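You operate a simulated robot arm through the tools that you are given. There is no shell and no other tool.

The job below is to be done with a simulated two-armed robot. You get a single attempt, and the scene is never put back.

TASK
Dry the wet gloves on the radiator rack, then turn the valve down to 2.
Fine: move the dry socks to the window sill first; valve at 4 while the gloves dry; they stay on the rack.
Where things are to end (x, y in the base frame): blue socks within 0.06 m of [0.63, 0.48]; purple gloves within 0.06 m of [0.69, 0.26].

It is judged by the outcome, as a careful person would: the job done as asked, and still so three seconds after it is handed in. It fails if anything else is knocked over, pushed out of place, dropped, spilled or broken.

THE ROBOT
Two 7-joint arms with two-finger grippers on one trunk that stands fixed in place. Base frame: the origin is at the foot of the trunk, x ahead of it, y to its left, z up. Readings come in m, rad, newtons and seconds.
The left shoulder is at [0.123, 0.216, 1.053], the right one opposite. With the tool pointing down near the work surface each hand reaches from about 0.1 to 0.82 m from the base axis, measured 20 degrees to its own side. Payload 3.18 kg a hand.
Tool frame (each hand has its own): the origin (TCP) lies between the finger pads and is the grasp point; the fingertips stand 0.03 m ahead of it; z points along the fingers, y is the line along which they close. Largest opening 0.144 m; the body of the gripper starts 0.103 m behind the TCP.
Orientation is told as [roll, pitch, yaw] about the base's x, y, z axes, in that order, counted from this pose: with the fingers straight down and closing along the base's y, the tool's x points along the base's -x, its y along +y and its z along -z.

THE INTERFACE
- The arms move only by the tool jog_arm. It takes "left_targets", "right_targets" or both (then of equal length, played together; a hand with none holds still); each is one flat list of numbers, 7 for each row, row after row: the shift along the tool's x, y, z in mm, then the turn, a rotation vector about the tool's x, y, z in rad, then the gripper command, from -1 (fully open) to 1 (shut), values between in proportion. In form: [tx, ty, tz, rx, ry, rz, claw, tx, ty, tz, rx, ry, rz, claw, ...]. A call has 1 to 20 rows; each row shifts and turns the commanded pose from where the row before left it, along the tool's axes as they then stand. A row lasts 0.2 s, in which the tool goes at most 0.05 m and 0.15 rad; a call with a longer step from one row to the next is refused whole, and so is a gripper value outside its range. A pose out of reach is approached as far as the arm can. The call stops where the force on the tool passes 40 N (or 10 N more than at its start, if that is more) or the arm is blocked; 0.2 s more then pass. Each finger halts on what it meets, pressing with about 44 N; the grip force reading is that of the motor and also rises with nothing between the fingers. The clock runs only during rows and for 0.2 s after the last one: add rows that do not move to give the fingers time. The reply holds the time, the measured pose of the TCP, the force on the tool along the base axes, the opening and the grip force, in the units named above and with some noise, with the torque about the TCP (base axes, N m) and any sound that the robot's microphone picked up.
- Cameras (640 x 400 px; columns grow to the right, rows downward): "scene" is now at [0.2314, 0.0593, 1.2828]; the picture's right is [0.63, -0.78, 0.00], its down [-0.10, -0.08, -0.99] and it looks along [0.77, 0.62, -0.13] (base axes); focal length 214 px, centre (320, 200). "left" rides on the left gripper at [0.077, -0.016, -0.143] in its tool frame; the picture's right is [0.21, 0.98, 0.00], its down [-0.84, 0.18, -0.51] and it looks along [-0.50, 0.11, 0.86] (tool axes); focal length 218 px, centre (320, 200). "right" rides on the right gripper at [0.076, 0.016, -0.143] in its tool frame; the picture's right is [-0.21, 0.98, 0.00], its down [-0.84, -0.18, -0.51] and it looks along [-0.50, -0.11, 0.86] (tool axes); focal length 218 px, centre (320, 200). There is no depth. A picture from a camera that has moved, and an enlarged one, comes with that camera's place and axes in the base frame and with its lens.
- grab_frame(camera): a new picture of that camera. No time passes.
- move_column(by): slides the trunk up (or, below 0, down) by that many m; the arms and the scene camera ride with it, the base frame stays. It gives what a move gives, with no picture.
- aim_head(pan, tilt): turns the head with the scene camera to pan (to the left, within 1.396 rad either way) and tilt (down, from -0.506 to 1.204), counted from straight ahead of the robot. It gives what a move gives.
- zoom(camera, box): a new picture of the part [left, top, right, bottom] of that camera's present view, enlarged. No time passes.
- job_done(): hands the job in; it is judged then, once.

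Nothing tells you positions but the pictures and the camera data. Unless the task says otherwise, let go and move clear before handing in.

The tools are called after ">>>" by a JSON object that holds its "name" and its "arguments". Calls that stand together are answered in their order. jog_arm: Moves the arms, as the interface text tells. Its arguments: {"type":"object","properties":{"left_targets":{"type":"array"},"right_targets":{"type":"array"}},"required":[]} The other tools are called the same way: move_column (by) slides the trunk up or down; aim_head (pan, tilt) turns the head that bears the scene camera; grab_frame (camera) takes a picture; zoom (camera, box) takes an enlarged picture of a part of a camera's view; job_done () hands the job in.

At the start:

```text
time: 0.0
left_tcp_pos: [0.4227, 0.5396, 1.2812]
left_ee_rot: [0.0, 0.0, -0.001]
left_contact_force: [0.1, 0.0, -0.3]
left_wrist_torque: [0.0, -0.03, 0.0]
left_opening: 0.1441
left_finger_force: 0.1
right_tcp_pos: [0.3387, 0.0578, 1.2761]
right_ee_rot: [0.001, -0.001, 0.001]
right_contact_force: [-0.1, -0.3, 0.1]
right_wrist_torque: [-0.03, 0.01, -0.01]
right_opening: 0.144
right_finger_force: 0.1
trunk travel left (down, up): [-0.139, 0.23]
head pan, tilt: [0.675, 0.127]
```

scene: 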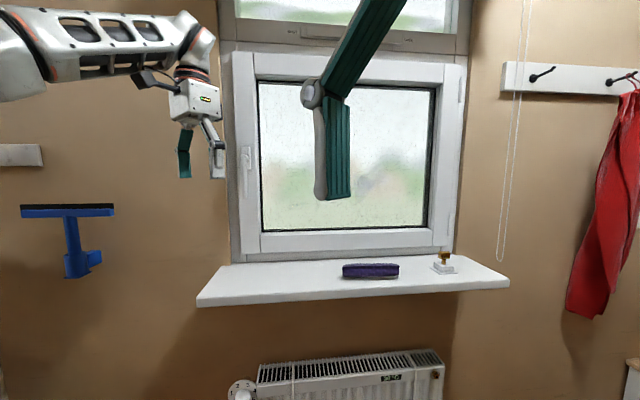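
right: 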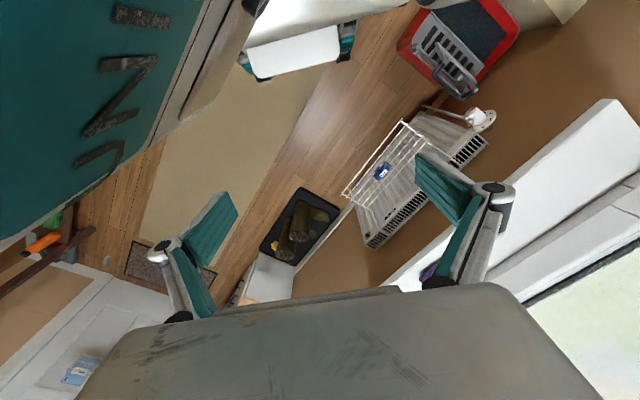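
left: 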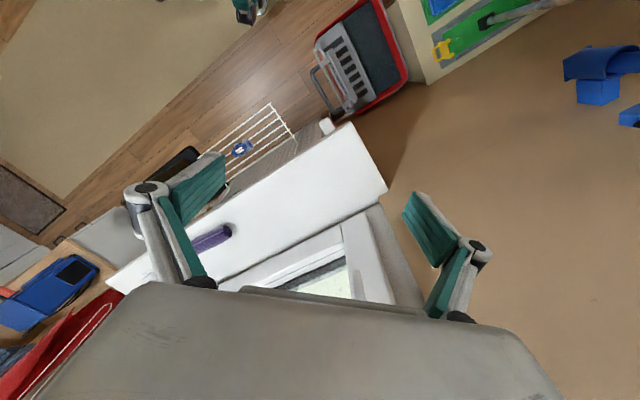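

I see a window sill with a purple item on it, and a radiator below with a wire rack that has something blue on it. I'll look more closely by aiming the head down and zooming.

>>> {"name": "aim_head", "arguments": {"pan": 0.675, "tilt": 0.7}}

>>> {"name": "zoom", "arguments": {"camera": "right", "box": [320, 80, 520, 260]}}

>>> {"name": "zoom", "arguments": {"camera": "left", "box": [120, 80, 400, 300]}}

```text
time: 1.0
left_tcp_pos: [0.4228, 0.5395, 1.281]
left_ee_rot: [-0.001, 0.001, 0.0]
left_contact_force: [0.1, -0.3, 0.3]
left_wrist_torque: [-0.01, 0.01, 0.01]
left_opening: 0.144
left_finger_force: 0.0
right_tcp_pos: [0.3415, 0.0569, 1.2758]
right_ee_rot: [0.0, -0.007, 0.0]
right_contact_force: [46.4, 11.3, -26.3]
right_wrist_torque: [0.33, 3.73, 2.09]
right_opening: 0.1377
right_finger_force: 0.0
trunk travel left (down, up): [-0.139, 0.23]
head pan, tilt: [0.675, 0.7]
```

```text
2.22 times, centred on (420, 170) of right
camera zoom: at [0.2654, 0.0736, 1.4182], right [0.21, 0.98, 0.0], down [0.84, -0.18, 0.51], along [0.5, -0.1, -0.86], focal length 485 px, centre (98, 267)
```

zoom: 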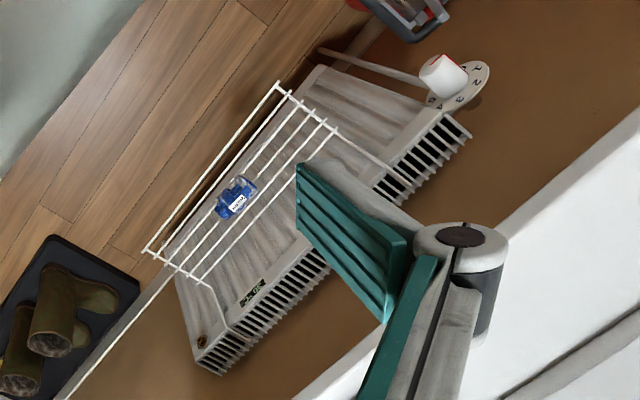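

```text
1.82 times, centred on (260, 190) of left
camera zoom: at [0.3463, 0.5239, 1.4217], right [-0.21, 0.98, 0.0], down [0.84, 0.18, 0.51], along [0.5, 0.11, -0.86], focal length 397 px, centre (429, 218)
```

zoom: 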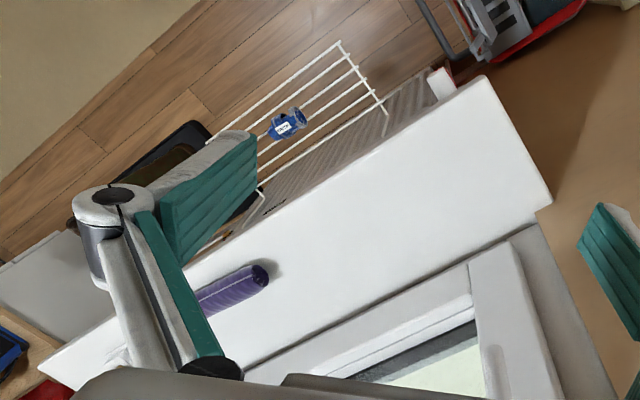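

The head touched the right hand's fingers when tilting down (46 N). I'll move the right hand forward a little and off to its own side to clear the head, then look.

>>> {"name": "jog_arm", "arguments": {"right_targets": [-25, 0, 0, 0, 0, 0, -1, -25, 0, 0, 0, 0, 0, -1, 0, -40, 0, 0, 0, 0, -1, 0, -40, 0, 0, 0, 0, -1, 0, -40, 0, 0, 0, 0, -1, 0, -40, 0, 0, 0, 0, -1, 0, -40, 0, 0, 0, 0, -1]}}

>>> {"name": "grab_frame", "arguments": {"camera": "scene"}}

```text
time: 2.6
left_tcp_pos: [0.4236, 0.5385, 1.2808]
left_ee_rot: [0.001, -0.001, 0.001]
left_contact_force: [0.0, -0.5, 0.6]
left_wrist_torque: [0.06, 0.0, 0.0]
left_opening: 0.144
left_finger_force: 0.0
right_tcp_pos: [0.3847, -0.1423, 1.2695]
right_ee_rot: [0.003, 0.0, -0.003]
right_contact_force: [0.2, -0.7, 0.2]
right_wrist_torque: [0.04, -0.02, 0.0]
right_opening: 0.1443
right_finger_force: 0.0
right hand out of reach, approached as far as the arm can: row 7
trunk travel left (down, up): [-0.139, 0.23]
head pan, tilt: [0.675, 0.7]
```

```text
taken
camera scene: at [0.2257, 0.0533, 1.2306], right [0.63, -0.78, 0.0], down [-0.5, -0.4, -0.77], along [0.6, 0.48, -0.64], focal length 214 px, centre (320, 200)
```

scene: 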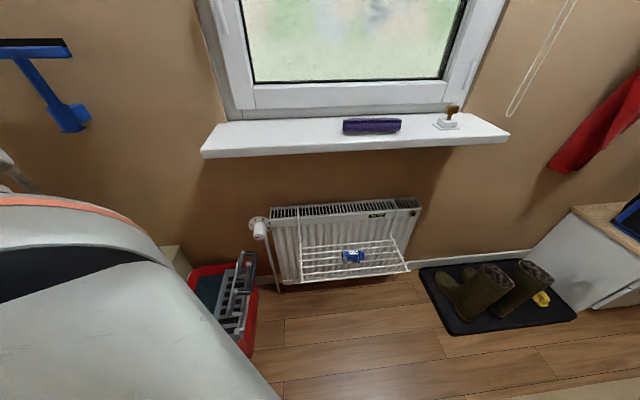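

The right hand is clear now. The radiator with rack stands below the sill; I'll zoom in on the sill items, the rack, and the valve.

>>> {"name": "zoom", "arguments": {"camera": "scene", "box": [240, 180, 430, 299]}}

>>> {"name": "zoom", "arguments": {"camera": "scene", "box": [300, 90, 520, 228]}}

>>> {"name": "zoom", "arguments": {"camera": "scene", "box": [235, 205, 299, 245]}}

>>> {"name": "grab_frame", "arguments": {"camera": "left"}}

>>> {"name": "grab_frame", "arguments": {"camera": "right"}}

```text
3.36 times, centred on (335, 240) of scene
camera zoom: at [0.2257, 0.0533, 1.2306], right [0.63, -0.78, 0.0], down [-0.5, -0.4, -0.77], along [0.6, 0.48, -0.64], focal length 721 px, centre (270, 67)
```

zoom: 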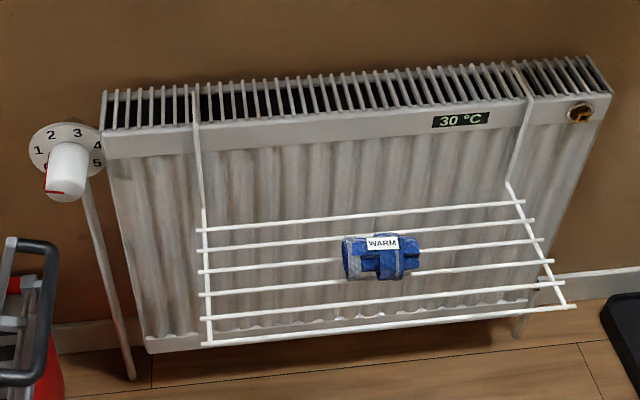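

```text
2.90 times, centred on (410, 159) of scene
camera zoom: at [0.2257, 0.0533, 1.2306], right [0.63, -0.78, 0.0], down [-0.5, -0.4, -0.77], along [0.6, 0.48, -0.64], focal length 622 px, centre (59, 319)
```

zoom: 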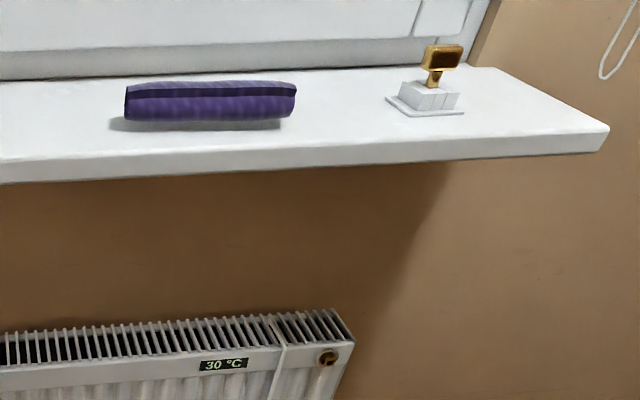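

```text
10.00 times, centred on (267, 225) of scene
camera zoom: at [0.2257, 0.0533, 1.2306], right [0.63, -0.78, 0.0], down [-0.5, -0.4, -0.77], along [0.6, 0.48, -0.64], focal length 2145 px, centre (850, -50)
```

zoom: 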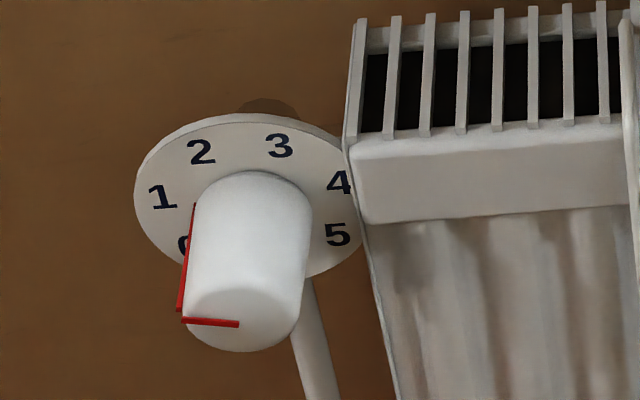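

```text
taken
camera left: at [0.3464, 0.5221, 1.4227], right [-0.21, 0.98, 0.0], down [0.84, 0.18, 0.51], along [0.5, 0.11, -0.86], focal length 218 px, centre (320, 200)
```

left: 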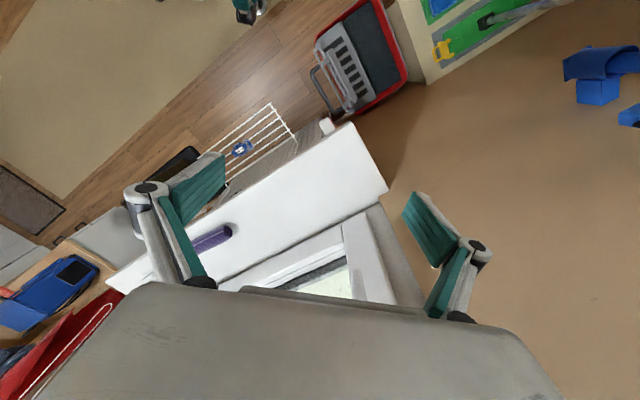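

```text
taken
camera right: at [0.3091, -0.126, 1.4124], right [0.21, 0.98, 0.0], down [0.84, -0.18, 0.51], along [0.5, -0.1, -0.86], focal length 218 px, centre (320, 200)
```

right: 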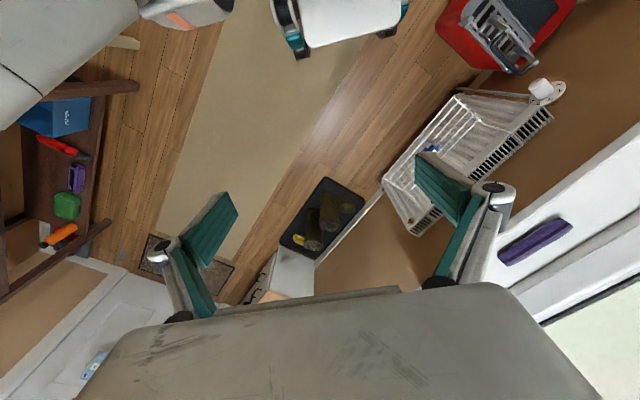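

The valve has a dial 0–5 with a red pointer near 0; the blue socks bundle (labelled WARM) lies on the rack. I'll check both purple items (one on the sill, one on the shelf to the right).

>>> {"name": "zoom", "arguments": {"camera": "right", "box": [0, 80, 160, 280]}}

>>> {"name": "zoom", "arguments": {"camera": "right", "box": [480, 200, 600, 275]}}

>>> {"name": "zoom", "arguments": {"camera": "scene", "box": [330, 100, 410, 150]}}

>>> {"name": "zoom", "arguments": {"camera": "scene", "box": [320, 230, 400, 280]}}

```text
2.00 times, centred on (80, 180) of right
camera zoom: at [0.3091, -0.126, 1.4124], right [0.21, 0.98, 0.0], down [0.84, -0.18, 0.51], along [0.5, -0.1, -0.86], focal length 436 px, centre (800, 240)
```

zoom: 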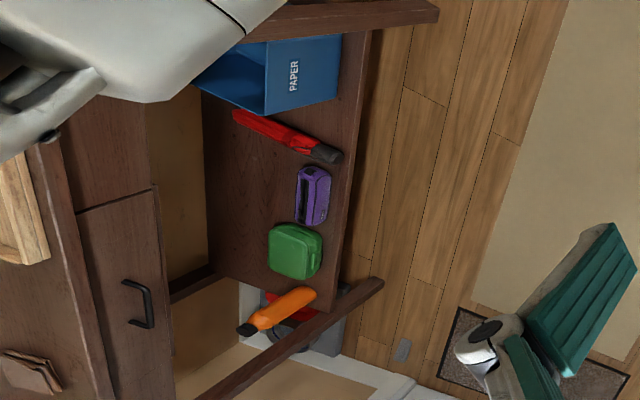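

```text
5.33 times, centred on (540, 238) of right
camera zoom: at [0.3091, -0.126, 1.4124], right [0.21, 0.98, 0.0], down [0.84, -0.18, 0.51], along [0.5, -0.1, -0.86], focal length 1164 px, centre (-853, 0)
```

zoom: 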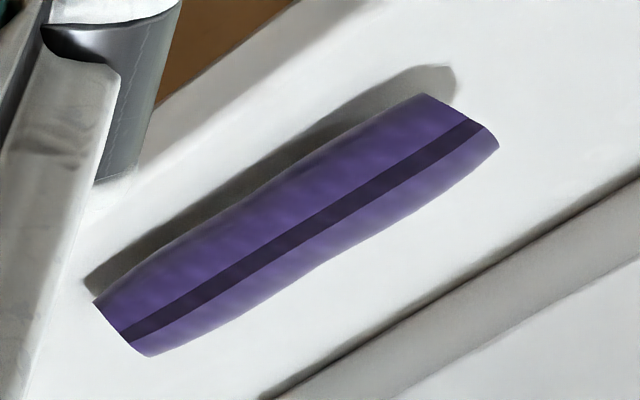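

```text
8.00 times, centred on (370, 125) of scene
camera zoom: at [0.2257, 0.0533, 1.2306], right [0.63, -0.78, 0.0], down [-0.5, -0.4, -0.77], along [0.6, 0.48, -0.64], focal length 1716 px, centre (-80, 800)
```

zoom: 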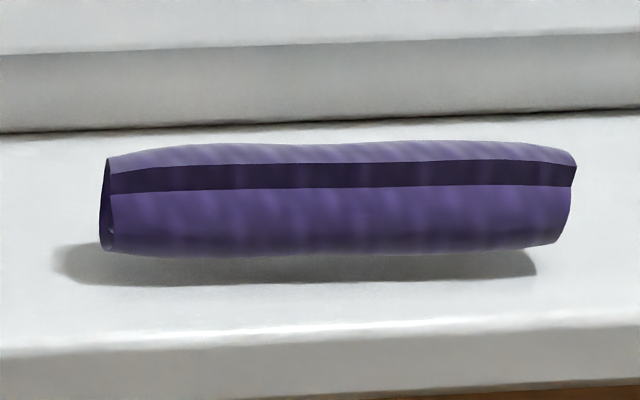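

```text
8.00 times, centred on (360, 255) of scene
camera zoom: at [0.2257, 0.0533, 1.2306], right [0.63, -0.78, 0.0], down [-0.5, -0.4, -0.77], along [0.6, 0.48, -0.64], focal length 1716 px, centre (0, -240)
```

zoom: 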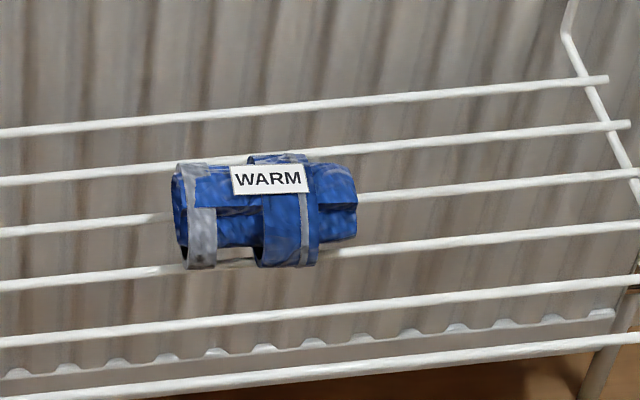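

The gloves look to be the purple roll on the sill near (0.75, 0.30, 1.02), the socks on the rack near (0.69, 0.26, 0.53), and the valve knob near (0.52, 0.59, 0.59). I'll take detail views to pin down the sill edges and wall direction.

>>> {"name": "zoom", "arguments": {"camera": "left", "box": [200, 90, 420, 228]}}

>>> {"name": "zoom", "arguments": {"camera": "scene", "box": [190, 95, 350, 195]}}

>>> {"name": "zoom", "arguments": {"camera": "scene", "box": [380, 80, 540, 180]}}

```text
2.90 times, centred on (310, 159) of left
camera zoom: at [0.3464, 0.5221, 1.4227], right [-0.21, 0.98, 0.0], down [0.84, 0.18, 0.51], along [0.5, 0.11, -0.86], focal length 633 px, centre (349, 319)
```

zoom: 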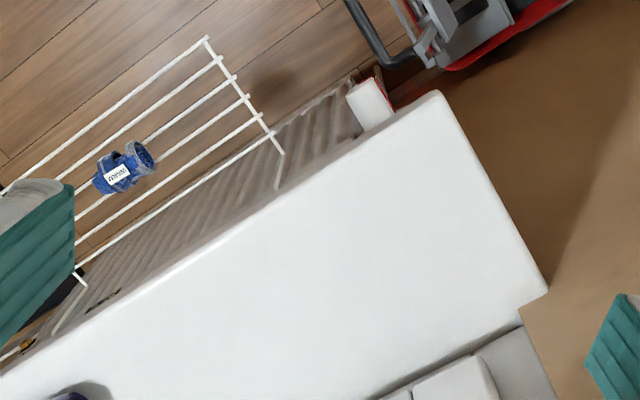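

```text
4.00 times, centred on (270, 145) of scene
camera zoom: at [0.2257, 0.0533, 1.2306], right [0.63, -0.78, 0.0], down [-0.5, -0.4, -0.77], along [0.6, 0.48, -0.64], focal length 858 px, centre (520, 420)
```

zoom: 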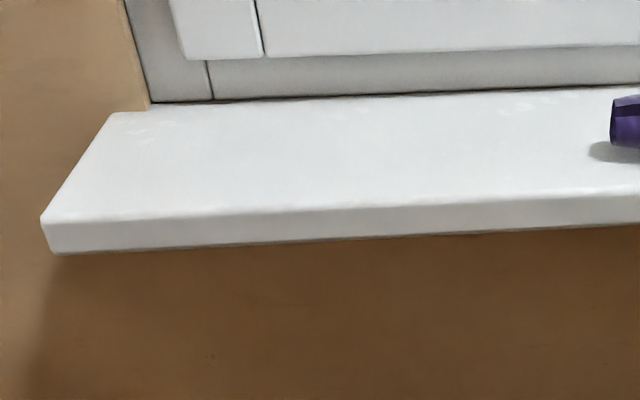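

```text
4.00 times, centred on (460, 130) of scene
camera zoom: at [0.2257, 0.0533, 1.2306], right [0.63, -0.78, 0.0], down [-0.5, -0.4, -0.77], along [0.6, 0.48, -0.64], focal length 858 px, centre (-240, 480)
```

zoom: 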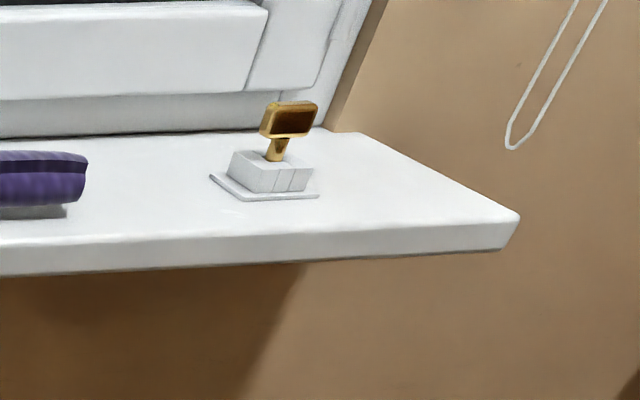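

Measurements: the wall runs at 45° (normal n=(0.71,0.71)), sill top z≈0.98 from n=0.72 to 0.90, rack at z≈0.507 spanning n 0.605–0.787. I'll turn the left hand to face the wall, tilted forward about 40°, and retreat a bit before going down to the socks.

>>> {"name": "jog_arm", "arguments": {"left_targets": [0, 0, 0, 0, 0, -0.131, -1, 0, 0, 0, 0, 0, -0.131, -1, 0, 0, 0, 0, 0, -0.131, -1, 0, 0, 0, 0, 0, -0.131, -1, 0, 0, 0, 0, 0, -0.131, -1, 0, 0, 0, 0, 0, -0.13, -1, 0, 0, 0, 0, -0.14, 0, -1, 0, 0, 0, 0, -0.14, 0, -1, 0, 0, 0, 0, -0.14, 0, -1, 0, 0, 0, 0, -0.14, 0, -1, 0, 0, 0, 0, -0.14, 0, -1]}}

>>> {"name": "grab_frame", "arguments": {"camera": "scene"}}

>>> {"name": "grab_frame", "arguments": {"camera": "left"}}

```text
time: 5.0
left_tcp_pos: [0.4237, 0.5392, 1.2812]
left_ee_rot: [-0.002, -0.704, 0.786]
left_contact_force: [0.5, -0.5, -0.5]
left_wrist_torque: [0.0, 0.0, 0.02]
left_opening: 0.144
left_finger_force: 0.0
right_tcp_pos: [0.3851, -0.1395, 1.2692]
right_ee_rot: [0.001, 0.001, -0.003]
right_contact_force: [-0.3, -0.5, -0.8]
right_wrist_torque: [0.03, -0.05, -0.01]
right_opening: 0.1442
right_finger_force: 0.0
trunk travel left (down, up): [-0.139, 0.23]
head pan, tilt: [0.675, 0.7]
```

```text
taken
camera scene: at [0.2258, 0.0545, 1.2304], right [0.63, -0.78, 0.0], down [-0.5, -0.4, -0.76], along [0.6, 0.48, -0.64], focal length 214 px, centre (320, 200)
```

scene: 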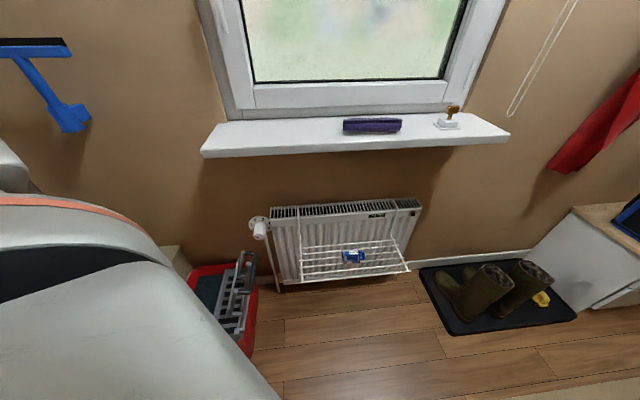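

```text
taken
camera left: at [0.3282, 0.4224, 1.3391], right [-0.8, 0.58, -0.14], down [0.09, 0.35, 0.93], along [0.59, 0.74, -0.34], focal length 218 px, centre (320, 200)
```

left: 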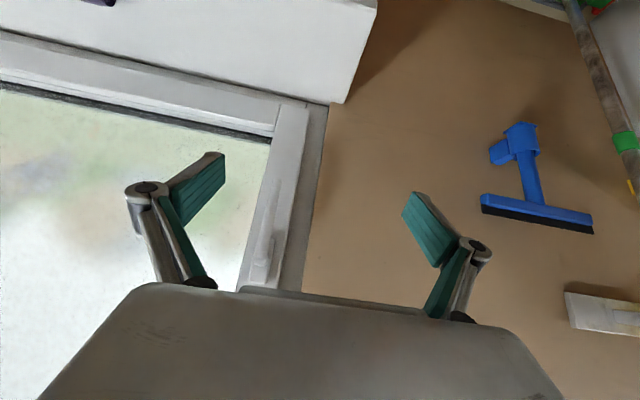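

The hand is turned as intended and the view matches. Next I'll bring it down in front of the sill and part-way toward the rack, keeping away from the head and the sill edge.

>>> {"name": "jog_arm", "arguments": {"left_targets": [32.1, -4.3, 15.9, 0, 0, 0, -1, 32.1, -4.3, 15.9, 0, 0, 0, -1, 32.1, -4.3, 15.9, 0, 0, 0, -1, 32.1, -4.3, 15.9, 0, 0, 0, -1, 32.1, -4.3, 15.9, 0, 0, 0, -1, 32.1, -4.3, 15.9, 0, 0, 0, -1, 32.1, -4.3, 15.9, 0, 0, 0, -1, 19.6, -29.4, 19.4, 0, 0, 0, -1, 19.6, -29.4, 19.4, 0, 0, 0, -1, 19.6, -29.4, 19.4, 0, 0, 0, -1, 19.6, -29.4, 19.4, 0, 0, 0, -1, 19.6, -29.4, 19.4, 0, 0, 0, -1, 19.6, -29.4, 19.4, 0, 0, 0, -1]}}

>>> {"name": "grab_frame", "arguments": {"camera": "scene"}}

>>> {"name": "grab_frame", "arguments": {"camera": "left"}}

```text
time: 7.8
left_tcp_pos: [0.3273, 0.577, 1.0568]
left_ee_rot: [-0.001, -0.698, 0.785]
left_contact_force: [-0.7, -0.5, -0.1]
left_wrist_torque: [0.04, 0.0, 0.04]
left_opening: 0.1442
left_finger_force: 0.2
left hand out of reach, approached as far as the arm can: row 1, 2, 3, 4, 5, 6, 7, 8, 9, 10, 11, 12, 13
right_tcp_pos: [0.3845, -0.1404, 1.2702]
right_ee_rot: [0.001, -0.003, -0.003]
right_contact_force: [-0.5, 0.1, 0.3]
right_wrist_torque: [-0.03, 0.01, -0.02]
right_opening: 0.144
right_finger_force: 0.1
trunk travel left (down, up): [-0.139, 0.23]
head pan, tilt: [0.675, 0.7]
```

```text
taken
camera scene: at [0.2255, 0.0547, 1.2305], right [0.63, -0.78, 0.0], down [-0.5, -0.4, -0.76], along [0.6, 0.48, -0.64], focal length 214 px, centre (320, 200)
```

scene: 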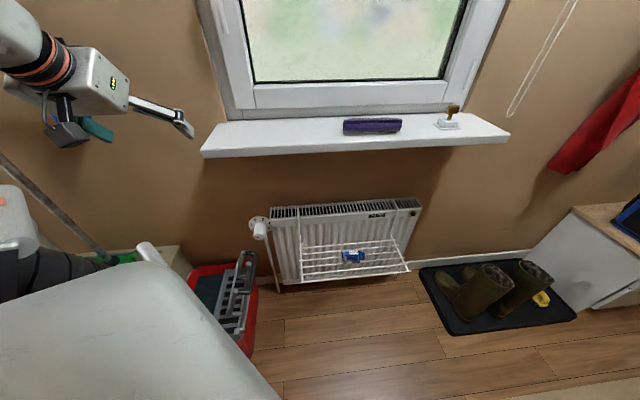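

```text
taken
camera left: at [0.2327, 0.4602, 1.1163], right [-0.8, 0.58, -0.14], down [0.1, 0.35, 0.93], along [0.59, 0.73, -0.34], focal length 218 px, centre (320, 200)
```

left: 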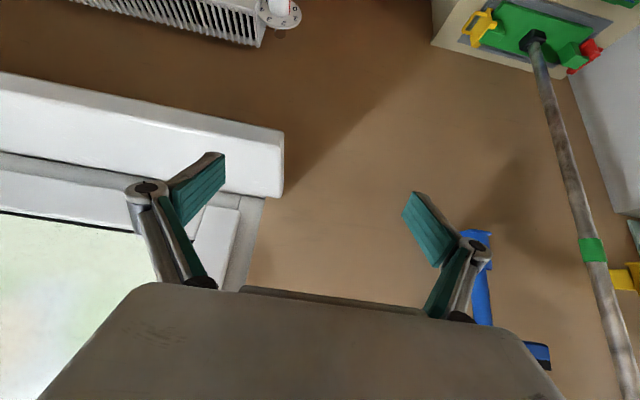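

The arm ran into its inner limit (wrist too close to the shoulder) and stopped near (0.33, 0.58, 1.06). I'll back out upward first and see how the commanded pose is tracked, then take a wider path.

>>> {"name": "jog_arm", "arguments": {"left_targets": [-30.3, 0, -26.7, 0, 0, 0, -1, -30.3, 0, -26.7, 0, 0, 0, -1, -30.3, 0, -26.7, 0, 0, 0, -1, -30.3, 0, -26.7, 0, 0, 0, -1, -30.3, 0, -26.7, 0, 0, 0, -1]}}

```text
time: 9.0
left_tcp_pos: [0.349, 0.5961, 1.2555]
left_ee_rot: [-0.001, -0.701, 0.786]
left_contact_force: [0.4, 0.2, -0.3]
left_wrist_torque: [0.04, -0.01, -0.01]
left_opening: 0.1438
left_finger_force: 0.1
right_tcp_pos: [0.3852, -0.1409, 1.2702]
right_ee_rot: [0.005, -0.002, -0.002]
right_contact_force: [0.0, -0.4, -0.3]
right_wrist_torque: [0.02, 0.04, -0.02]
right_opening: 0.144
right_finger_force: 0.0
trunk travel left (down, up): [-0.139, 0.23]
head pan, tilt: [0.675, 0.7]
```

The relative motion starts from the reached pose, so I can re-route. I'll go over the sill along the wall and then toward the front of the rack.

>>> {"name": "jog_arm", "arguments": {"left_targets": [-4.9, -39.3, 1.3, 0, 0, 0, -1, -4.9, -39.3, 1.3, 0, 0, 0, -1, -4.9, -39.3, 1.3, 0, 0, 0, -1, -4.9, -39.3, 1.3, 0, 0, 0, -1, -4.9, -39.3, 1.3, 0, 0, 0, -1, -4.9, -39.3, 1.3, 0, 0, 0, -1, -4.9, -39.3, 1.3, 0, 0, 0, -1]}}

>>> {"name": "grab_frame", "arguments": {"camera": "scene"}}

>>> {"name": "grab_frame", "arguments": {"camera": "left"}}

```text
time: 10.6
left_tcp_pos: [0.5601, 0.4703, 1.3266]
left_ee_rot: [0.008, -0.69, 0.776]
left_contact_force: [0.6, 0.0, -0.1]
left_wrist_torque: [0.05, -0.01, 0.02]
left_opening: 0.1442
left_finger_force: 0.1
left hand out of reach, approached as far as the arm can: row 3, 4, 5, 6, 7
right_tcp_pos: [0.3863, -0.1397, 1.2678]
right_ee_rot: [0.004, 0.0, 0.0]
right_contact_force: [1.1, 0.7, 0.2]
right_wrist_torque: [0.05, 0.04, 0.0]
right_opening: 0.144
right_finger_force: 0.0
trunk travel left (down, up): [-0.139, 0.23]
head pan, tilt: [0.675, 0.7]
```

```text
taken
camera scene: at [0.2265, 0.0539, 1.2302], right [0.63, -0.78, 0.0], down [-0.5, -0.4, -0.76], along [0.6, 0.48, -0.64], focal length 214 px, centre (320, 200)
```

scene: 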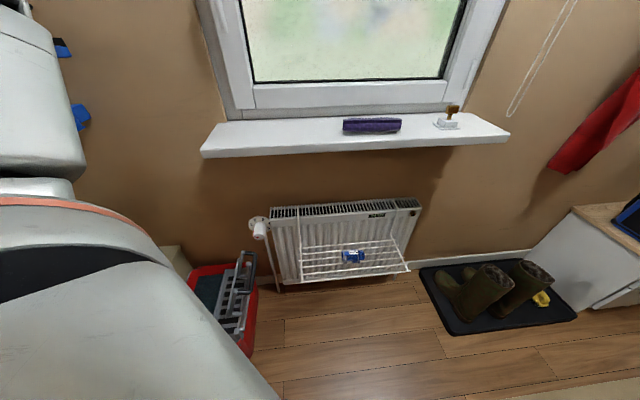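

```text
taken
camera left: at [0.4646, 0.3542, 1.3863], right [-0.8, 0.58, -0.13], down [0.11, 0.35, 0.93], along [0.58, 0.73, -0.35], focal length 218 px, centre (320, 200)
```

left: 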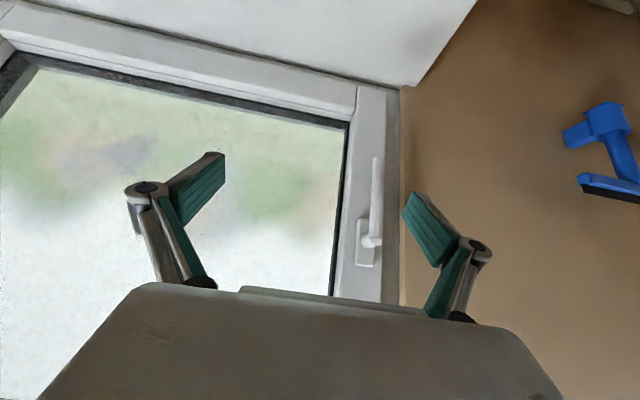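

The tilted pose limits the reach on this side. I'll bring the tool back to vertical (the well-reachable posture) and move in front of the rack with the tool pointing down, tilting only later.

>>> {"name": "jog_arm", "arguments": {"left_targets": [0, 0, 0, 0, 0.14, 0, -1, 0, 0, 0, 0, 0.14, 0, -1, 0, 0, 0, 0, 0.14, 0, -1, 0, 0, 0, 0, 0.14, 0, -1, 0, 0, 0, 0, 0.13, 0, -1]}}

>>> {"name": "jog_arm", "arguments": {"left_targets": [15.5, -29.5, 18.1, 0, 0, 0, -1, 15.5, -29.5, 18.1, 0, 0, 0, -1, 15.5, -29.5, 18.1, 0, 0, 0, -1, 15.5, -29.5, 18.1, 0, 0, 0, -1, 15.5, -29.5, 18.1, 0, 0, 0, -1, 15.5, -29.5, 18.1, 0, 0, 0, -1, 15.5, -29.5, 18.1, 0, 0, 0, -1]}}

>>> {"name": "grab_frame", "arguments": {"camera": "scene"}}

>>> {"name": "grab_frame", "arguments": {"camera": "left"}}

```text
time: 11.8
left_tcp_pos: [0.5349, 0.4747, 1.2712]
left_ee_rot: [-0.005, -0.011, 0.785]
left_contact_force: [0.2, 0.1, -1.1]
left_wrist_torque: [0.0, 0.03, 0.0]
left_opening: 0.1436
left_finger_force: 0.2
left hand out of reach, approached as far as the arm can: row 3, 4, 5
right_tcp_pos: [0.3845, -0.1393, 1.2694]
right_ee_rot: [0.001, 0.0, -0.002]
right_contact_force: [0.3, 0.4, -0.5]
right_wrist_torque: [-0.05, 0.0, -0.01]
right_opening: 0.144
right_finger_force: 0.0
trunk travel left (down, up): [-0.139, 0.23]
head pan, tilt: [0.675, 0.7]
```

```text
time: 13.4
left_tcp_pos: [0.6035, 0.3824, 1.2229]
left_ee_rot: [0.0, -0.011, 0.786]
left_contact_force: [0.4, -0.3, -0.3]
left_wrist_torque: [0.01, 0.02, 0.02]
left_opening: 0.1441
left_finger_force: 0.0
left hand out of reach, approached as far as the arm can: row 3, 4, 5, 6, 7
right_tcp_pos: [0.3844, -0.1405, 1.2685]
right_ee_rot: [0.004, 0.001, -0.001]
right_contact_force: [-0.7, 0.1, 0.0]
right_wrist_torque: [0.02, 0.01, 0.02]
right_opening: 0.1438
right_finger_force: 0.0
trunk travel left (down, up): [-0.139, 0.23]
head pan, tilt: [0.675, 0.7]
```

```text
taken
camera scene: at [0.2258, 0.0543, 1.2304], right [0.63, -0.78, 0.0], down [-0.5, -0.4, -0.77], along [0.6, 0.48, -0.64], focal length 214 px, centre (320, 200)
```

scene: 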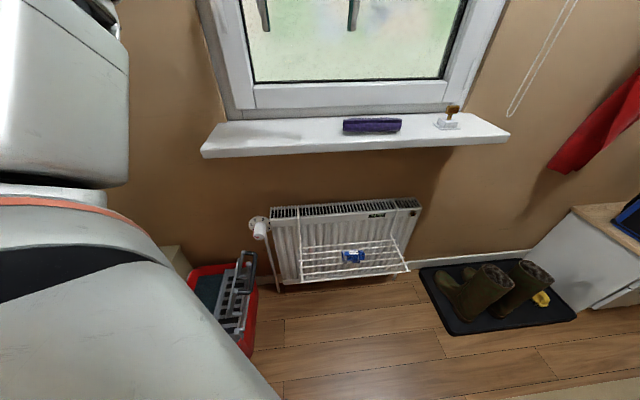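

```text
taken
camera left: at [0.5609, 0.3179, 1.3639], right [-0.84, 0.54, 0.0], down [0.46, 0.72, 0.52], along [0.28, 0.43, -0.86], focal length 218 px, centre (320, 200)
```

left: 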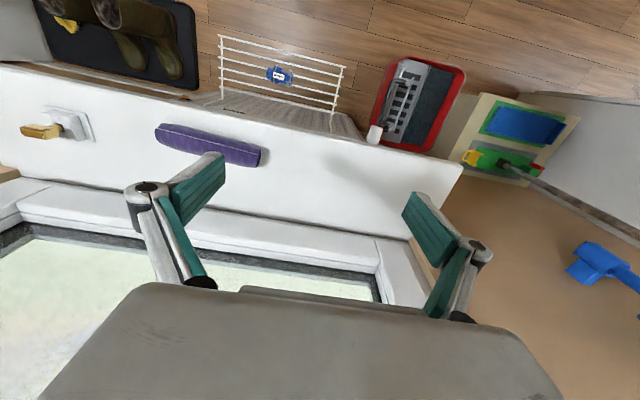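

The tool is vertical at (0.60, 0.38, 1.22) but movement toward the robot is limited at this height. I'll lower a bit above the sill and then back off from the wall, checking whether reach improves.

>>> {"name": "jog_arm", "arguments": {"left_targets": [0, 0, 30, 0, 0, 0, -1, 0, 0, 30, 0, 0, 0, -1, 0, 0, 30, 0, 0, 0, -1, 25, 0, 0, 0, 0, 0, -1, 25, 0, 0, 0, 0, 0, -1]}}

>>> {"name": "grab_frame", "arguments": {"camera": "scene"}}

```text
time: 14.6
left_tcp_pos: [0.6318, 0.4117, 1.1718]
left_ee_rot: [0.001, -0.009, 0.784]
left_contact_force: [-0.1, 0.1, -0.1]
left_wrist_torque: [-0.01, 0.01, 0.03]
left_opening: 0.144
left_finger_force: 0.0
left hand out of reach, approached as far as the arm can: row 1, 2, 3, 4, 5
right_tcp_pos: [0.385, -0.1389, 1.2689]
right_ee_rot: [0.002, 0.001, -0.002]
right_contact_force: [-0.1, 0.2, 0.2]
right_wrist_torque: [0.01, -0.01, 0.0]
right_opening: 0.1438
right_finger_force: 0.0
trunk travel left (down, up): [-0.139, 0.23]
head pan, tilt: [0.675, 0.7]
```

```text
taken
camera scene: at [0.2258, 0.0549, 1.2305], right [0.63, -0.78, 0.0], down [-0.5, -0.4, -0.76], along [0.6, 0.48, -0.64], focal length 214 px, centre (320, 200)
```

scene: 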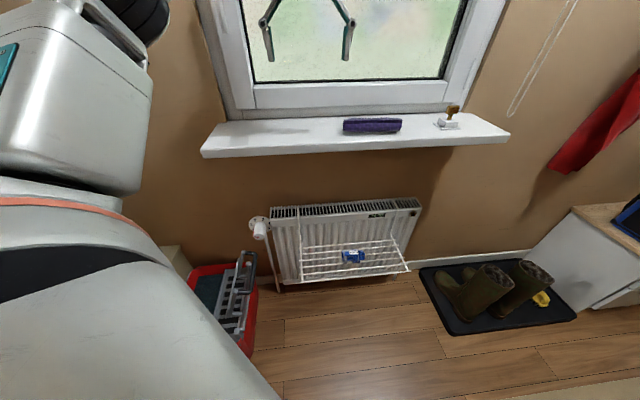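

The hand keeps being pushed outward when lowered, so a joint limit is binding. I'll turn the head up and slightly left to see the left arm's posture.

>>> {"name": "aim_head", "arguments": {"pan": 0.9, "tilt": -0.15}}

>>> {"name": "grab_frame", "arguments": {"camera": "scene"}}

>>> {"name": "grab_frame", "arguments": {"camera": "left"}}

```text
time: 15.8
left_tcp_pos: [0.6315, 0.4109, 1.1729]
left_ee_rot: [0.003, -0.008, 0.784]
left_contact_force: [-0.4, -0.2, -0.3]
left_wrist_torque: [-0.01, 0.0, 0.03]
left_opening: 0.1438
left_finger_force: 0.2
right_tcp_pos: [0.3849, -0.1406, 1.2703]
right_ee_rot: [0.002, -0.001, -0.004]
right_contact_force: [0.2, -0.4, 0.3]
right_wrist_torque: [-0.01, 0.02, 0.01]
right_opening: 0.1439
right_finger_force: 0.1
trunk travel left (down, up): [-0.139, 0.23]
head pan, tilt: [0.901, -0.15]
```

```text
taken
camera scene: at [0.2123, 0.0684, 1.3075], right [0.78, -0.62, 0.0], down [0.09, 0.12, -0.99], along [0.61, 0.77, 0.15], focal length 214 px, centre (320, 200)
```

scene: 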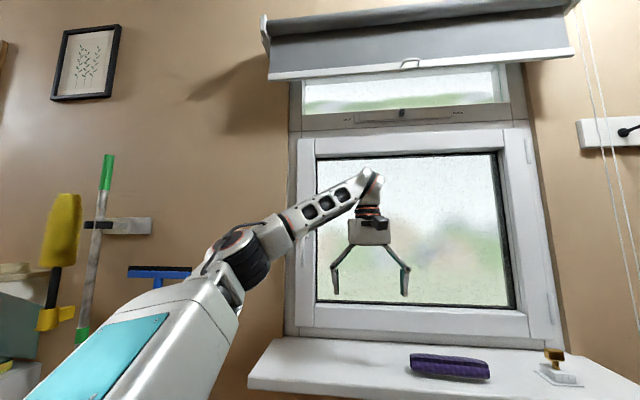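

```text
taken
camera left: at [0.5877, 0.3462, 1.3132], right [-0.84, 0.55, 0.0], down [0.47, 0.72, 0.52], along [0.28, 0.43, -0.86], focal length 218 px, centre (320, 200)
```

left: 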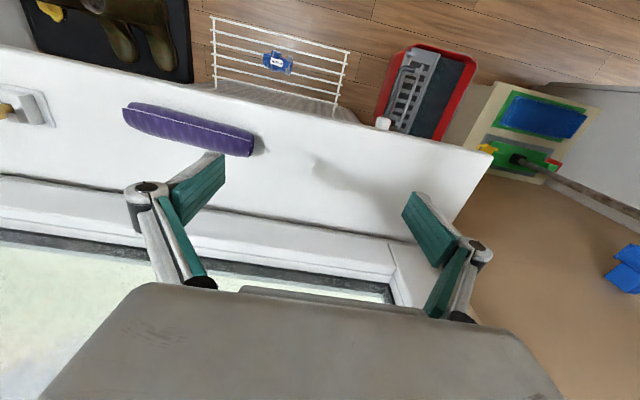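

Now I can see it: the elbow sits low and outward and the wrist is fully flexed with the tool pointing down. Turning the tool so it leans along the forearm (toward +x/−y along the wall) should relieve it; I'll yaw to −45° and lean that way while moving along above the sill.

>>> {"name": "jog_arm", "arguments": {"left_targets": [0, 0, 0, 0, 0, 0.1427, -1, 0, 0, 0, 0, 0, 0.1427, -1, 0, 0, 0, 0, 0, 0.1427, -1, 0, 0, 0, 0, 0, 0.1427, -1, 0, 0, 0, 0, 0, 0.1427, -1, 0, 0, 0, 0, 0, 0.1427, -1, 0, 0, 0, 0, 0, 0.1427, -1, 0, 0, 0, 0, 0, 0.1427, -1, 0, 0, 0, 0, 0, 0.1427, -1, 0, 0, 0, 0, 0, 0.1427, -1, 0, 0, 0, 0, 0, 0.1427, -1]}}

>>> {"name": "jog_arm", "arguments": {"left_targets": [-25, 0, 0, 0, -0.1, 0, -1, -25, 0, 0, 0, -0.1, 0, -1, -25, 0, 0, 0, -0.1, 0, -1, -25, 0, 0, 0, -0.1, 0, -1, -25, 0, 0, 0, -0.1, 0, -1, -25, 0, 0, 0, -0.1, 0, -1]}}

>>> {"name": "grab_frame", "arguments": {"camera": "scene"}}

>>> {"name": "grab_frame", "arguments": {"camera": "left"}}

```text
time: 18.1
left_tcp_pos: [0.6321, 0.4118, 1.171]
left_ee_rot: [0.011, -0.001, -0.786]
left_contact_force: [-0.2, -0.3, 0.6]
left_wrist_torque: [0.0, 0.01, -0.01]
left_opening: 0.1441
left_finger_force: 0.1
right_tcp_pos: [0.3856, -0.1399, 1.2692]
right_ee_rot: [0.002, 0.0, -0.002]
right_contact_force: [-1.1, -0.8, -0.4]
right_wrist_torque: [-0.04, 0.02, -0.01]
right_opening: 0.1438
right_finger_force: 0.1
trunk travel left (down, up): [-0.139, 0.23]
head pan, tilt: [0.901, -0.15]
```

```text
time: 19.6
left_tcp_pos: [0.7329, 0.3109, 1.2084]
left_ee_rot: [0.013, -0.603, -0.792]
left_contact_force: [0.2, -0.4, -0.2]
left_wrist_torque: [0.0, 0.0, 0.03]
left_opening: 0.1438
left_finger_force: 0.1
right_tcp_pos: [0.3841, -0.14, 1.2694]
right_ee_rot: [0.003, -0.002, -0.002]
right_contact_force: [-0.3, 0.3, 0.6]
right_wrist_torque: [-0.01, -0.01, 0.02]
right_opening: 0.1441
right_finger_force: 0.0
trunk travel left (down, up): [-0.139, 0.23]
head pan, tilt: [0.901, -0.15]
```

```text
taken
camera scene: at [0.2122, 0.0683, 1.3076], right [0.78, -0.62, 0.0], down [0.09, 0.12, -0.99], along [0.61, 0.77, 0.15], focal length 214 px, centre (320, 200)
```

scene: 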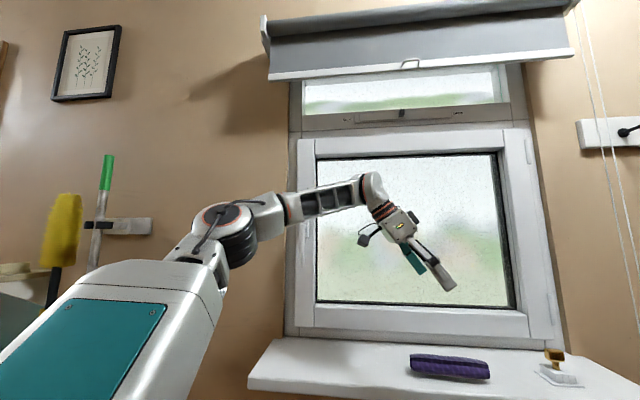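

```text
taken
camera left: at [0.6189, 0.4013, 1.281], right [0.57, 0.81, -0.11], down [0.41, -0.17, 0.9], along [0.71, -0.56, -0.43], focal length 218 px, centre (320, 200)
```

left: 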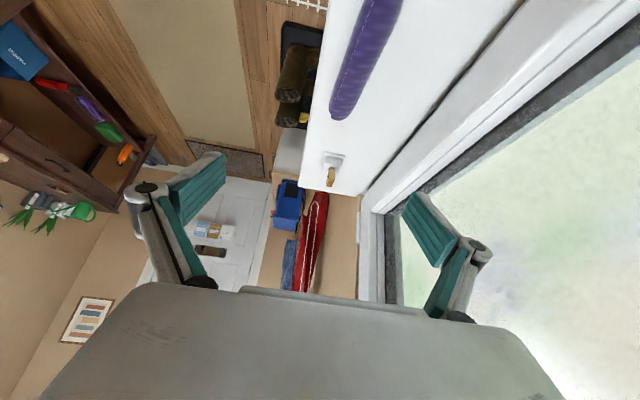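

That worked with no reach problem; the hand is at (0.73, 0.31, 1.21) leaning along the wall. Next I'll pull away from the wall, past the gloves along +s, and begin to descend in front of the sill.

>>> {"name": "jog_arm", "arguments": {"left_targets": [-20.1, -21.3, 21.4, 0, 0, 0, -1, -20.1, -21.3, 21.4, 0, 0, 0, -1, -20.1, -21.3, 21.4, 0, 0, 0, -1, -20.1, -21.3, 21.4, 0, 0, 0, -1, -20.1, -21.3, 21.4, 0, 0, 0, -1, -20.1, -21.3, 21.4, 0, 0, 0, -1]}}

>>> {"name": "grab_frame", "arguments": {"camera": "scene"}}

>>> {"name": "grab_frame", "arguments": {"camera": "left"}}

```text
time: 20.9
left_tcp_pos: [0.7457, 0.2167, 1.1932]
left_ee_rot: [0.014, -0.603, -0.79]
left_contact_force: [0.4, 0.4, 0.3]
left_wrist_torque: [0.01, 0.01, 0.03]
left_opening: 0.144
left_finger_force: 0.1
left hand out of reach, approached as far as the arm can: row 3, 4, 5, 6
right_tcp_pos: [0.3846, -0.1409, 1.2696]
right_ee_rot: [0.005, -0.002, 0.0]
right_contact_force: [0.1, 0.6, 0.4]
right_wrist_torque: [0.02, 0.0, -0.01]
right_opening: 0.144
right_finger_force: 0.0
trunk travel left (down, up): [-0.139, 0.23]
head pan, tilt: [0.901, -0.15]
```

```text
taken
camera scene: at [0.2116, 0.0682, 1.3078], right [0.78, -0.62, 0.0], down [0.09, 0.12, -0.99], along [0.61, 0.77, 0.15], focal length 214 px, centre (320, 200)
```

scene: 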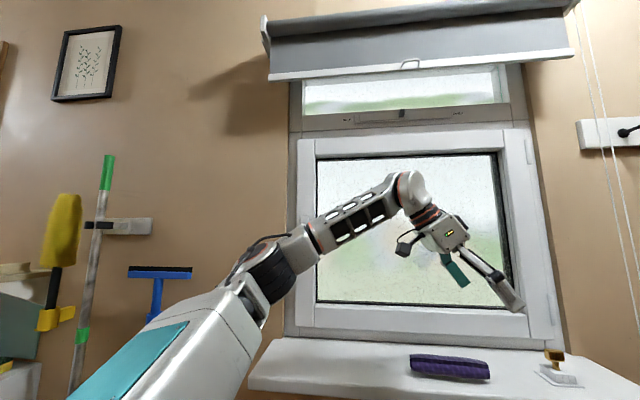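

```text
taken
camera left: at [0.6307, 0.3074, 1.2657], right [0.57, 0.81, -0.11], down [0.41, -0.17, 0.9], along [0.71, -0.56, -0.43], focal length 218 px, centre (320, 200)
```

left: 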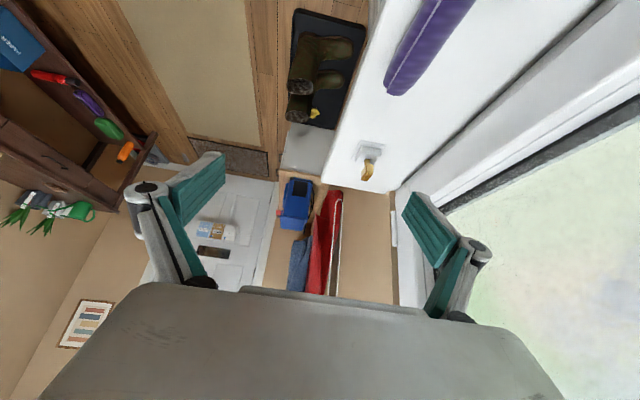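

It's limited again as the wrist moves too far to the right (the elbow stays out). I'll lean the tool further so the wrist stays to the left while the tip points along the wall, then pull back from the sill.

>>> {"name": "jog_arm", "arguments": {"left_targets": [0, 0, 0, 0, -0.14, 0, -1, 0, 0, 0, 0, -0.14, 0, -1, 0, 0, 0, 0, -0.14, 0, -1, 0, 0, 0, 0, -0.14, 0, -1, 0, 0, 0, 0, -0.14, 0, -1]}}

>>> {"name": "jog_arm", "arguments": {"left_targets": [0, -20, 0, 0, 0, 0, -1, 0, -20, 0, 0, 0, 0, -1, 0, -20, 0, 0, 0, 0, -1, 0, -20, 0, 0, 0, 0, -1]}}

>>> {"name": "grab_frame", "arguments": {"camera": "scene"}}

```text
time: 22.1
left_tcp_pos: [0.7471, 0.2179, 1.1918]
left_ee_rot: [0.033, -1.304, -0.815]
left_contact_force: [-0.5, 0.4, -0.5]
left_wrist_torque: [-0.01, 0.0, 0.01]
left_opening: 0.1442
left_finger_force: 0.1
right_tcp_pos: [0.3839, -0.1387, 1.2686]
right_ee_rot: [0.001, -0.001, -0.003]
right_contact_force: [0.8, -0.2, 0.4]
right_wrist_torque: [-0.02, 0.01, 0.0]
right_opening: 0.1439
right_finger_force: 0.1
trunk travel left (down, up): [-0.139, 0.23]
head pan, tilt: [0.901, -0.15]
```

```text
time: 23.1
left_tcp_pos: [0.6908, 0.1605, 1.1923]
left_ee_rot: [0.041, -1.301, -0.824]
left_contact_force: [-1.2, -0.5, -0.1]
left_wrist_torque: [-0.01, 0.01, 0.01]
left_opening: 0.144
left_finger_force: 0.1
right_tcp_pos: [0.3839, -0.1406, 1.2711]
right_ee_rot: [0.005, -0.003, -0.001]
right_contact_force: [-0.8, -0.5, -1.4]
right_wrist_torque: [0.03, -0.01, -0.02]
right_opening: 0.1441
right_finger_force: 0.1
trunk travel left (down, up): [-0.139, 0.23]
head pan, tilt: [0.901, -0.15]
```

```text
taken
camera scene: at [0.2117, 0.0678, 1.3078], right [0.78, -0.62, 0.0], down [0.09, 0.12, -0.99], along [0.61, 0.77, 0.15], focal length 214 px, centre (320, 200)
```

scene: 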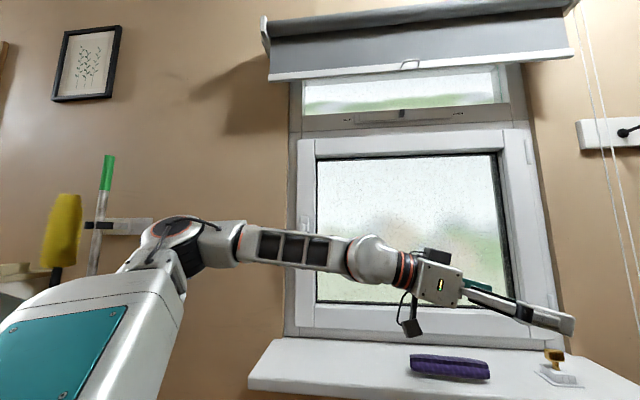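

The arm is now in a relaxed posture at (0.69, 0.16, 1.19) in front of the sill. I'll descend straight down in front of the sill toward rack height.

>>> {"name": "jog_arm", "arguments": {"left_targets": [35.3, 0, 9.8, 0, 0, 0, -1, 35.3, 0, 9.8, 0, 0, 0, -1, 35.3, 0, 9.8, 0, 0, 0, -1, 35.3, 0, 9.8, 0, 0, 0, -1, 35.3, 0, 9.8, 0, 0, 0, -1, 35.3, 0, 9.8, 0, 0, 0, -1]}}

>>> {"name": "grab_frame", "arguments": {"camera": "scene"}}

```text
time: 24.6
left_tcp_pos: [0.6944, 0.1646, 0.9706]
left_ee_rot: [0.036, -1.301, -0.817]
left_contact_force: [0.0, 0.1, 0.6]
left_wrist_torque: [-0.03, -0.01, 0.01]
left_opening: 0.1439
left_finger_force: 0.0
right_tcp_pos: [0.3849, -0.1394, 1.27]
right_ee_rot: [0.002, 0.001, -0.001]
right_contact_force: [-0.5, 0.4, -0.3]
right_wrist_torque: [0.0, 0.04, -0.04]
right_opening: 0.144
right_finger_force: 0.1
trunk travel left (down, up): [-0.139, 0.23]
head pan, tilt: [0.901, -0.15]
```

```text
taken
camera scene: at [0.2132, 0.0689, 1.3072], right [0.78, -0.62, 0.0], down [0.09, 0.12, -0.99], along [0.61, 0.78, 0.15], focal length 214 px, centre (320, 200)
```

scene: 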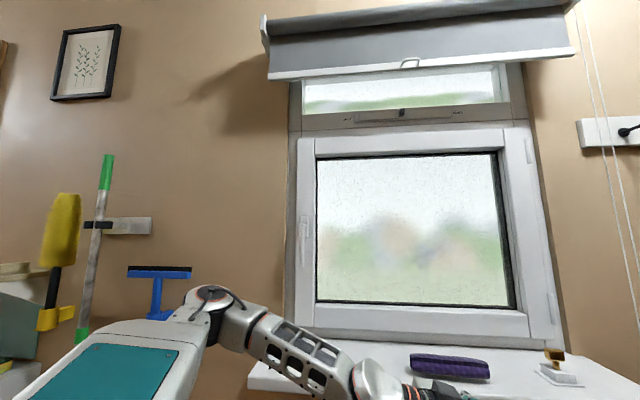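

Descent is going well (z=0.97, in front of the sill). I'll continue down and tilt the head down to watch.

>>> {"name": "jog_arm", "arguments": {"left_targets": [35.3, 0, 9.8, 0, 0, 0, -1, 35.3, 0, 9.8, 0, 0, 0, -1, 35.3, 0, 9.8, 0, 0, 0, -1, 35.3, 0, 9.8, 0, 0, 0, -1, 35.3, 0, 9.8, 0, 0, 0, -1]}}

>>> {"name": "aim_head", "arguments": {"pan": 0.75, "tilt": 0.7}}

>>> {"name": "grab_frame", "arguments": {"camera": "scene"}}

>>> {"name": "grab_frame", "arguments": {"camera": "left"}}

```text
time: 25.8
left_tcp_pos: [0.6952, 0.1641, 0.787]
left_ee_rot: [0.04, -1.301, -0.825]
left_contact_force: [-1.3, 0.7, -0.1]
left_wrist_torque: [0.03, -0.02, -0.03]
left_opening: 0.1437
left_finger_force: 0.1
right_tcp_pos: [0.3867, -0.1416, 1.2682]
right_ee_rot: [0.001, 0.0, -0.001]
right_contact_force: [0.4, 1.1, 0.2]
right_wrist_torque: [-0.03, 0.02, -0.02]
right_opening: 0.144
right_finger_force: 0.0
trunk travel left (down, up): [-0.139, 0.23]
head pan, tilt: [0.901, -0.15]
```

```text
time: 26.9
left_tcp_pos: [0.6944, 0.164, 0.79]
left_ee_rot: [0.039, -1.3, -0.823]
left_contact_force: [-0.4, -0.1, 0.0]
left_wrist_torque: [-0.01, 0.03, 0.03]
left_opening: 0.1437
left_finger_force: 0.1
right_tcp_pos: [0.384, -0.1392, 1.2689]
right_ee_rot: [0.002, 0.0, -0.001]
right_contact_force: [0.8, 0.6, -0.4]
right_wrist_torque: [-0.02, 0.01, 0.01]
right_opening: 0.1437
right_finger_force: 0.0
trunk travel left (down, up): [-0.139, 0.23]
head pan, tilt: [0.75, 0.7]
```

```text
taken
camera scene: at [0.2214, 0.0595, 1.2306], right [0.68, -0.73, 0.0], down [-0.47, -0.44, -0.77], along [0.56, 0.52, -0.64], focal length 214 px, centre (320, 200)
```

scene: 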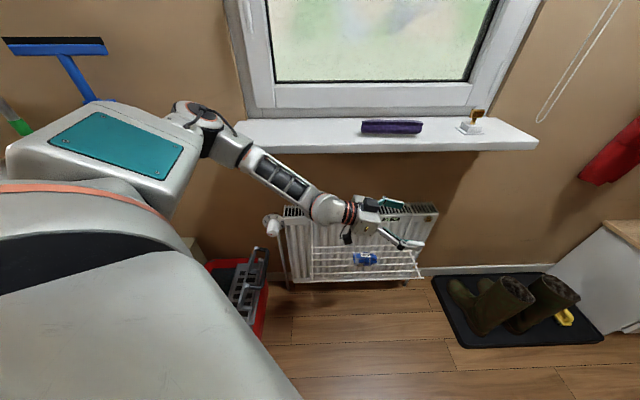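

```text
taken
camera left: at [0.5707, 0.2652, 0.7523], right [0.65, 0.73, -0.19], down [-0.07, 0.31, 0.95], along [0.75, -0.61, 0.25], focal length 218 px, centre (320, 200)
```

left: 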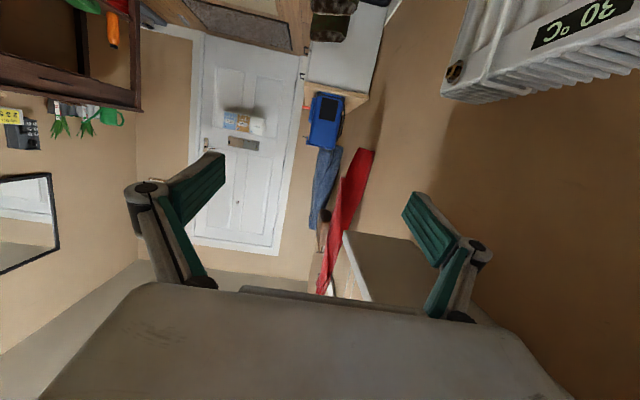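

The hand is above the rack area, elbow up and out, clear of the sill. I'll reduce the lean to about 40° and move left of the socks to look at them with the wrist camera.

>>> {"name": "jog_arm", "arguments": {"left_targets": [0, 0, 0, 0, 0.15, 0, -1, 0, 0, 0, 0, 0.15, 0, -1, 0, 0, 0, 0, 0.15, 0, -1, 0, 0, 0, 0, 0.15, 0, -1, 35, 0, -6.5, 0, 0, 0, -1, 35, 0, -6.5, 0, 0, 0, -1, 35, 0, -6.5, 0, 0, 0, -1, 35, 0, -6.5, 0, 0, 0, -1, 35, 0, -6.5, 0, 0, 0, -1]}}

>>> {"name": "grab_frame", "arguments": {"camera": "scene"}}

>>> {"name": "grab_frame", "arguments": {"camera": "left"}}

```text
time: 28.9
left_tcp_pos: [0.5922, 0.2717, 0.693]
left_ee_rot: [0.034, -0.762, -0.795]
left_contact_force: [-0.6, 0.7, -0.2]
left_wrist_torque: [0.01, 0.0, -0.04]
left_opening: 0.1438
left_finger_force: 0.0
left hand out of reach, approached as far as the arm can: row 4
right_tcp_pos: [0.3842, -0.14, 1.2685]
right_ee_rot: [0.002, -0.001, -0.002]
right_contact_force: [-0.2, 0.9, 0.2]
right_wrist_torque: [-0.06, 0.0, 0.03]
right_opening: 0.1441
right_finger_force: 0.1
trunk travel left (down, up): [-0.139, 0.23]
head pan, tilt: [0.75, 0.7]
```

```text
taken
camera scene: at [0.2214, 0.0596, 1.2306], right [0.68, -0.73, 0.0], down [-0.47, -0.44, -0.76], along [0.56, 0.52, -0.64], focal length 214 px, centre (320, 200)
```

scene: 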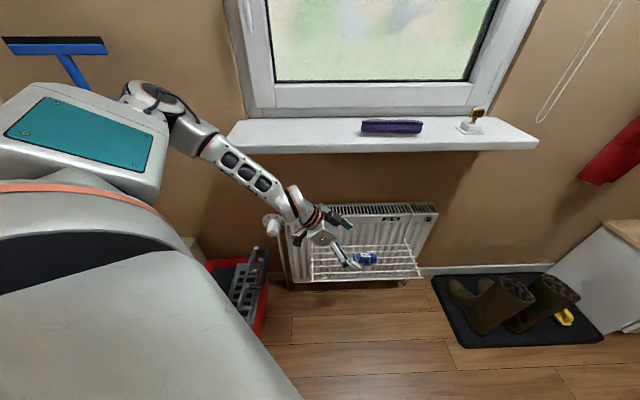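

```text
taken
camera left: at [0.4693, 0.3665, 0.742], right [0.57, 0.81, -0.12], down [0.29, -0.07, 0.95], along [0.76, -0.58, -0.28], focal length 218 px, centre (320, 200)
```

left: 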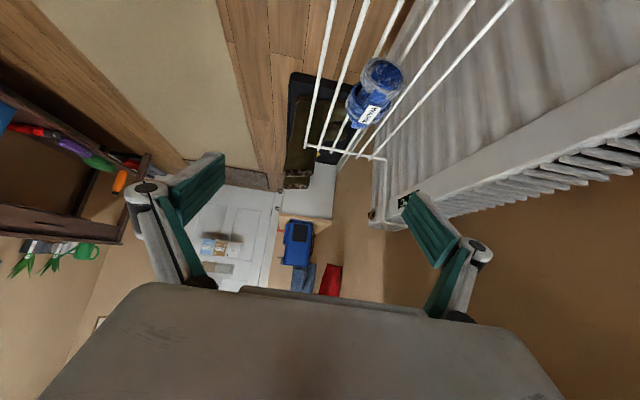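

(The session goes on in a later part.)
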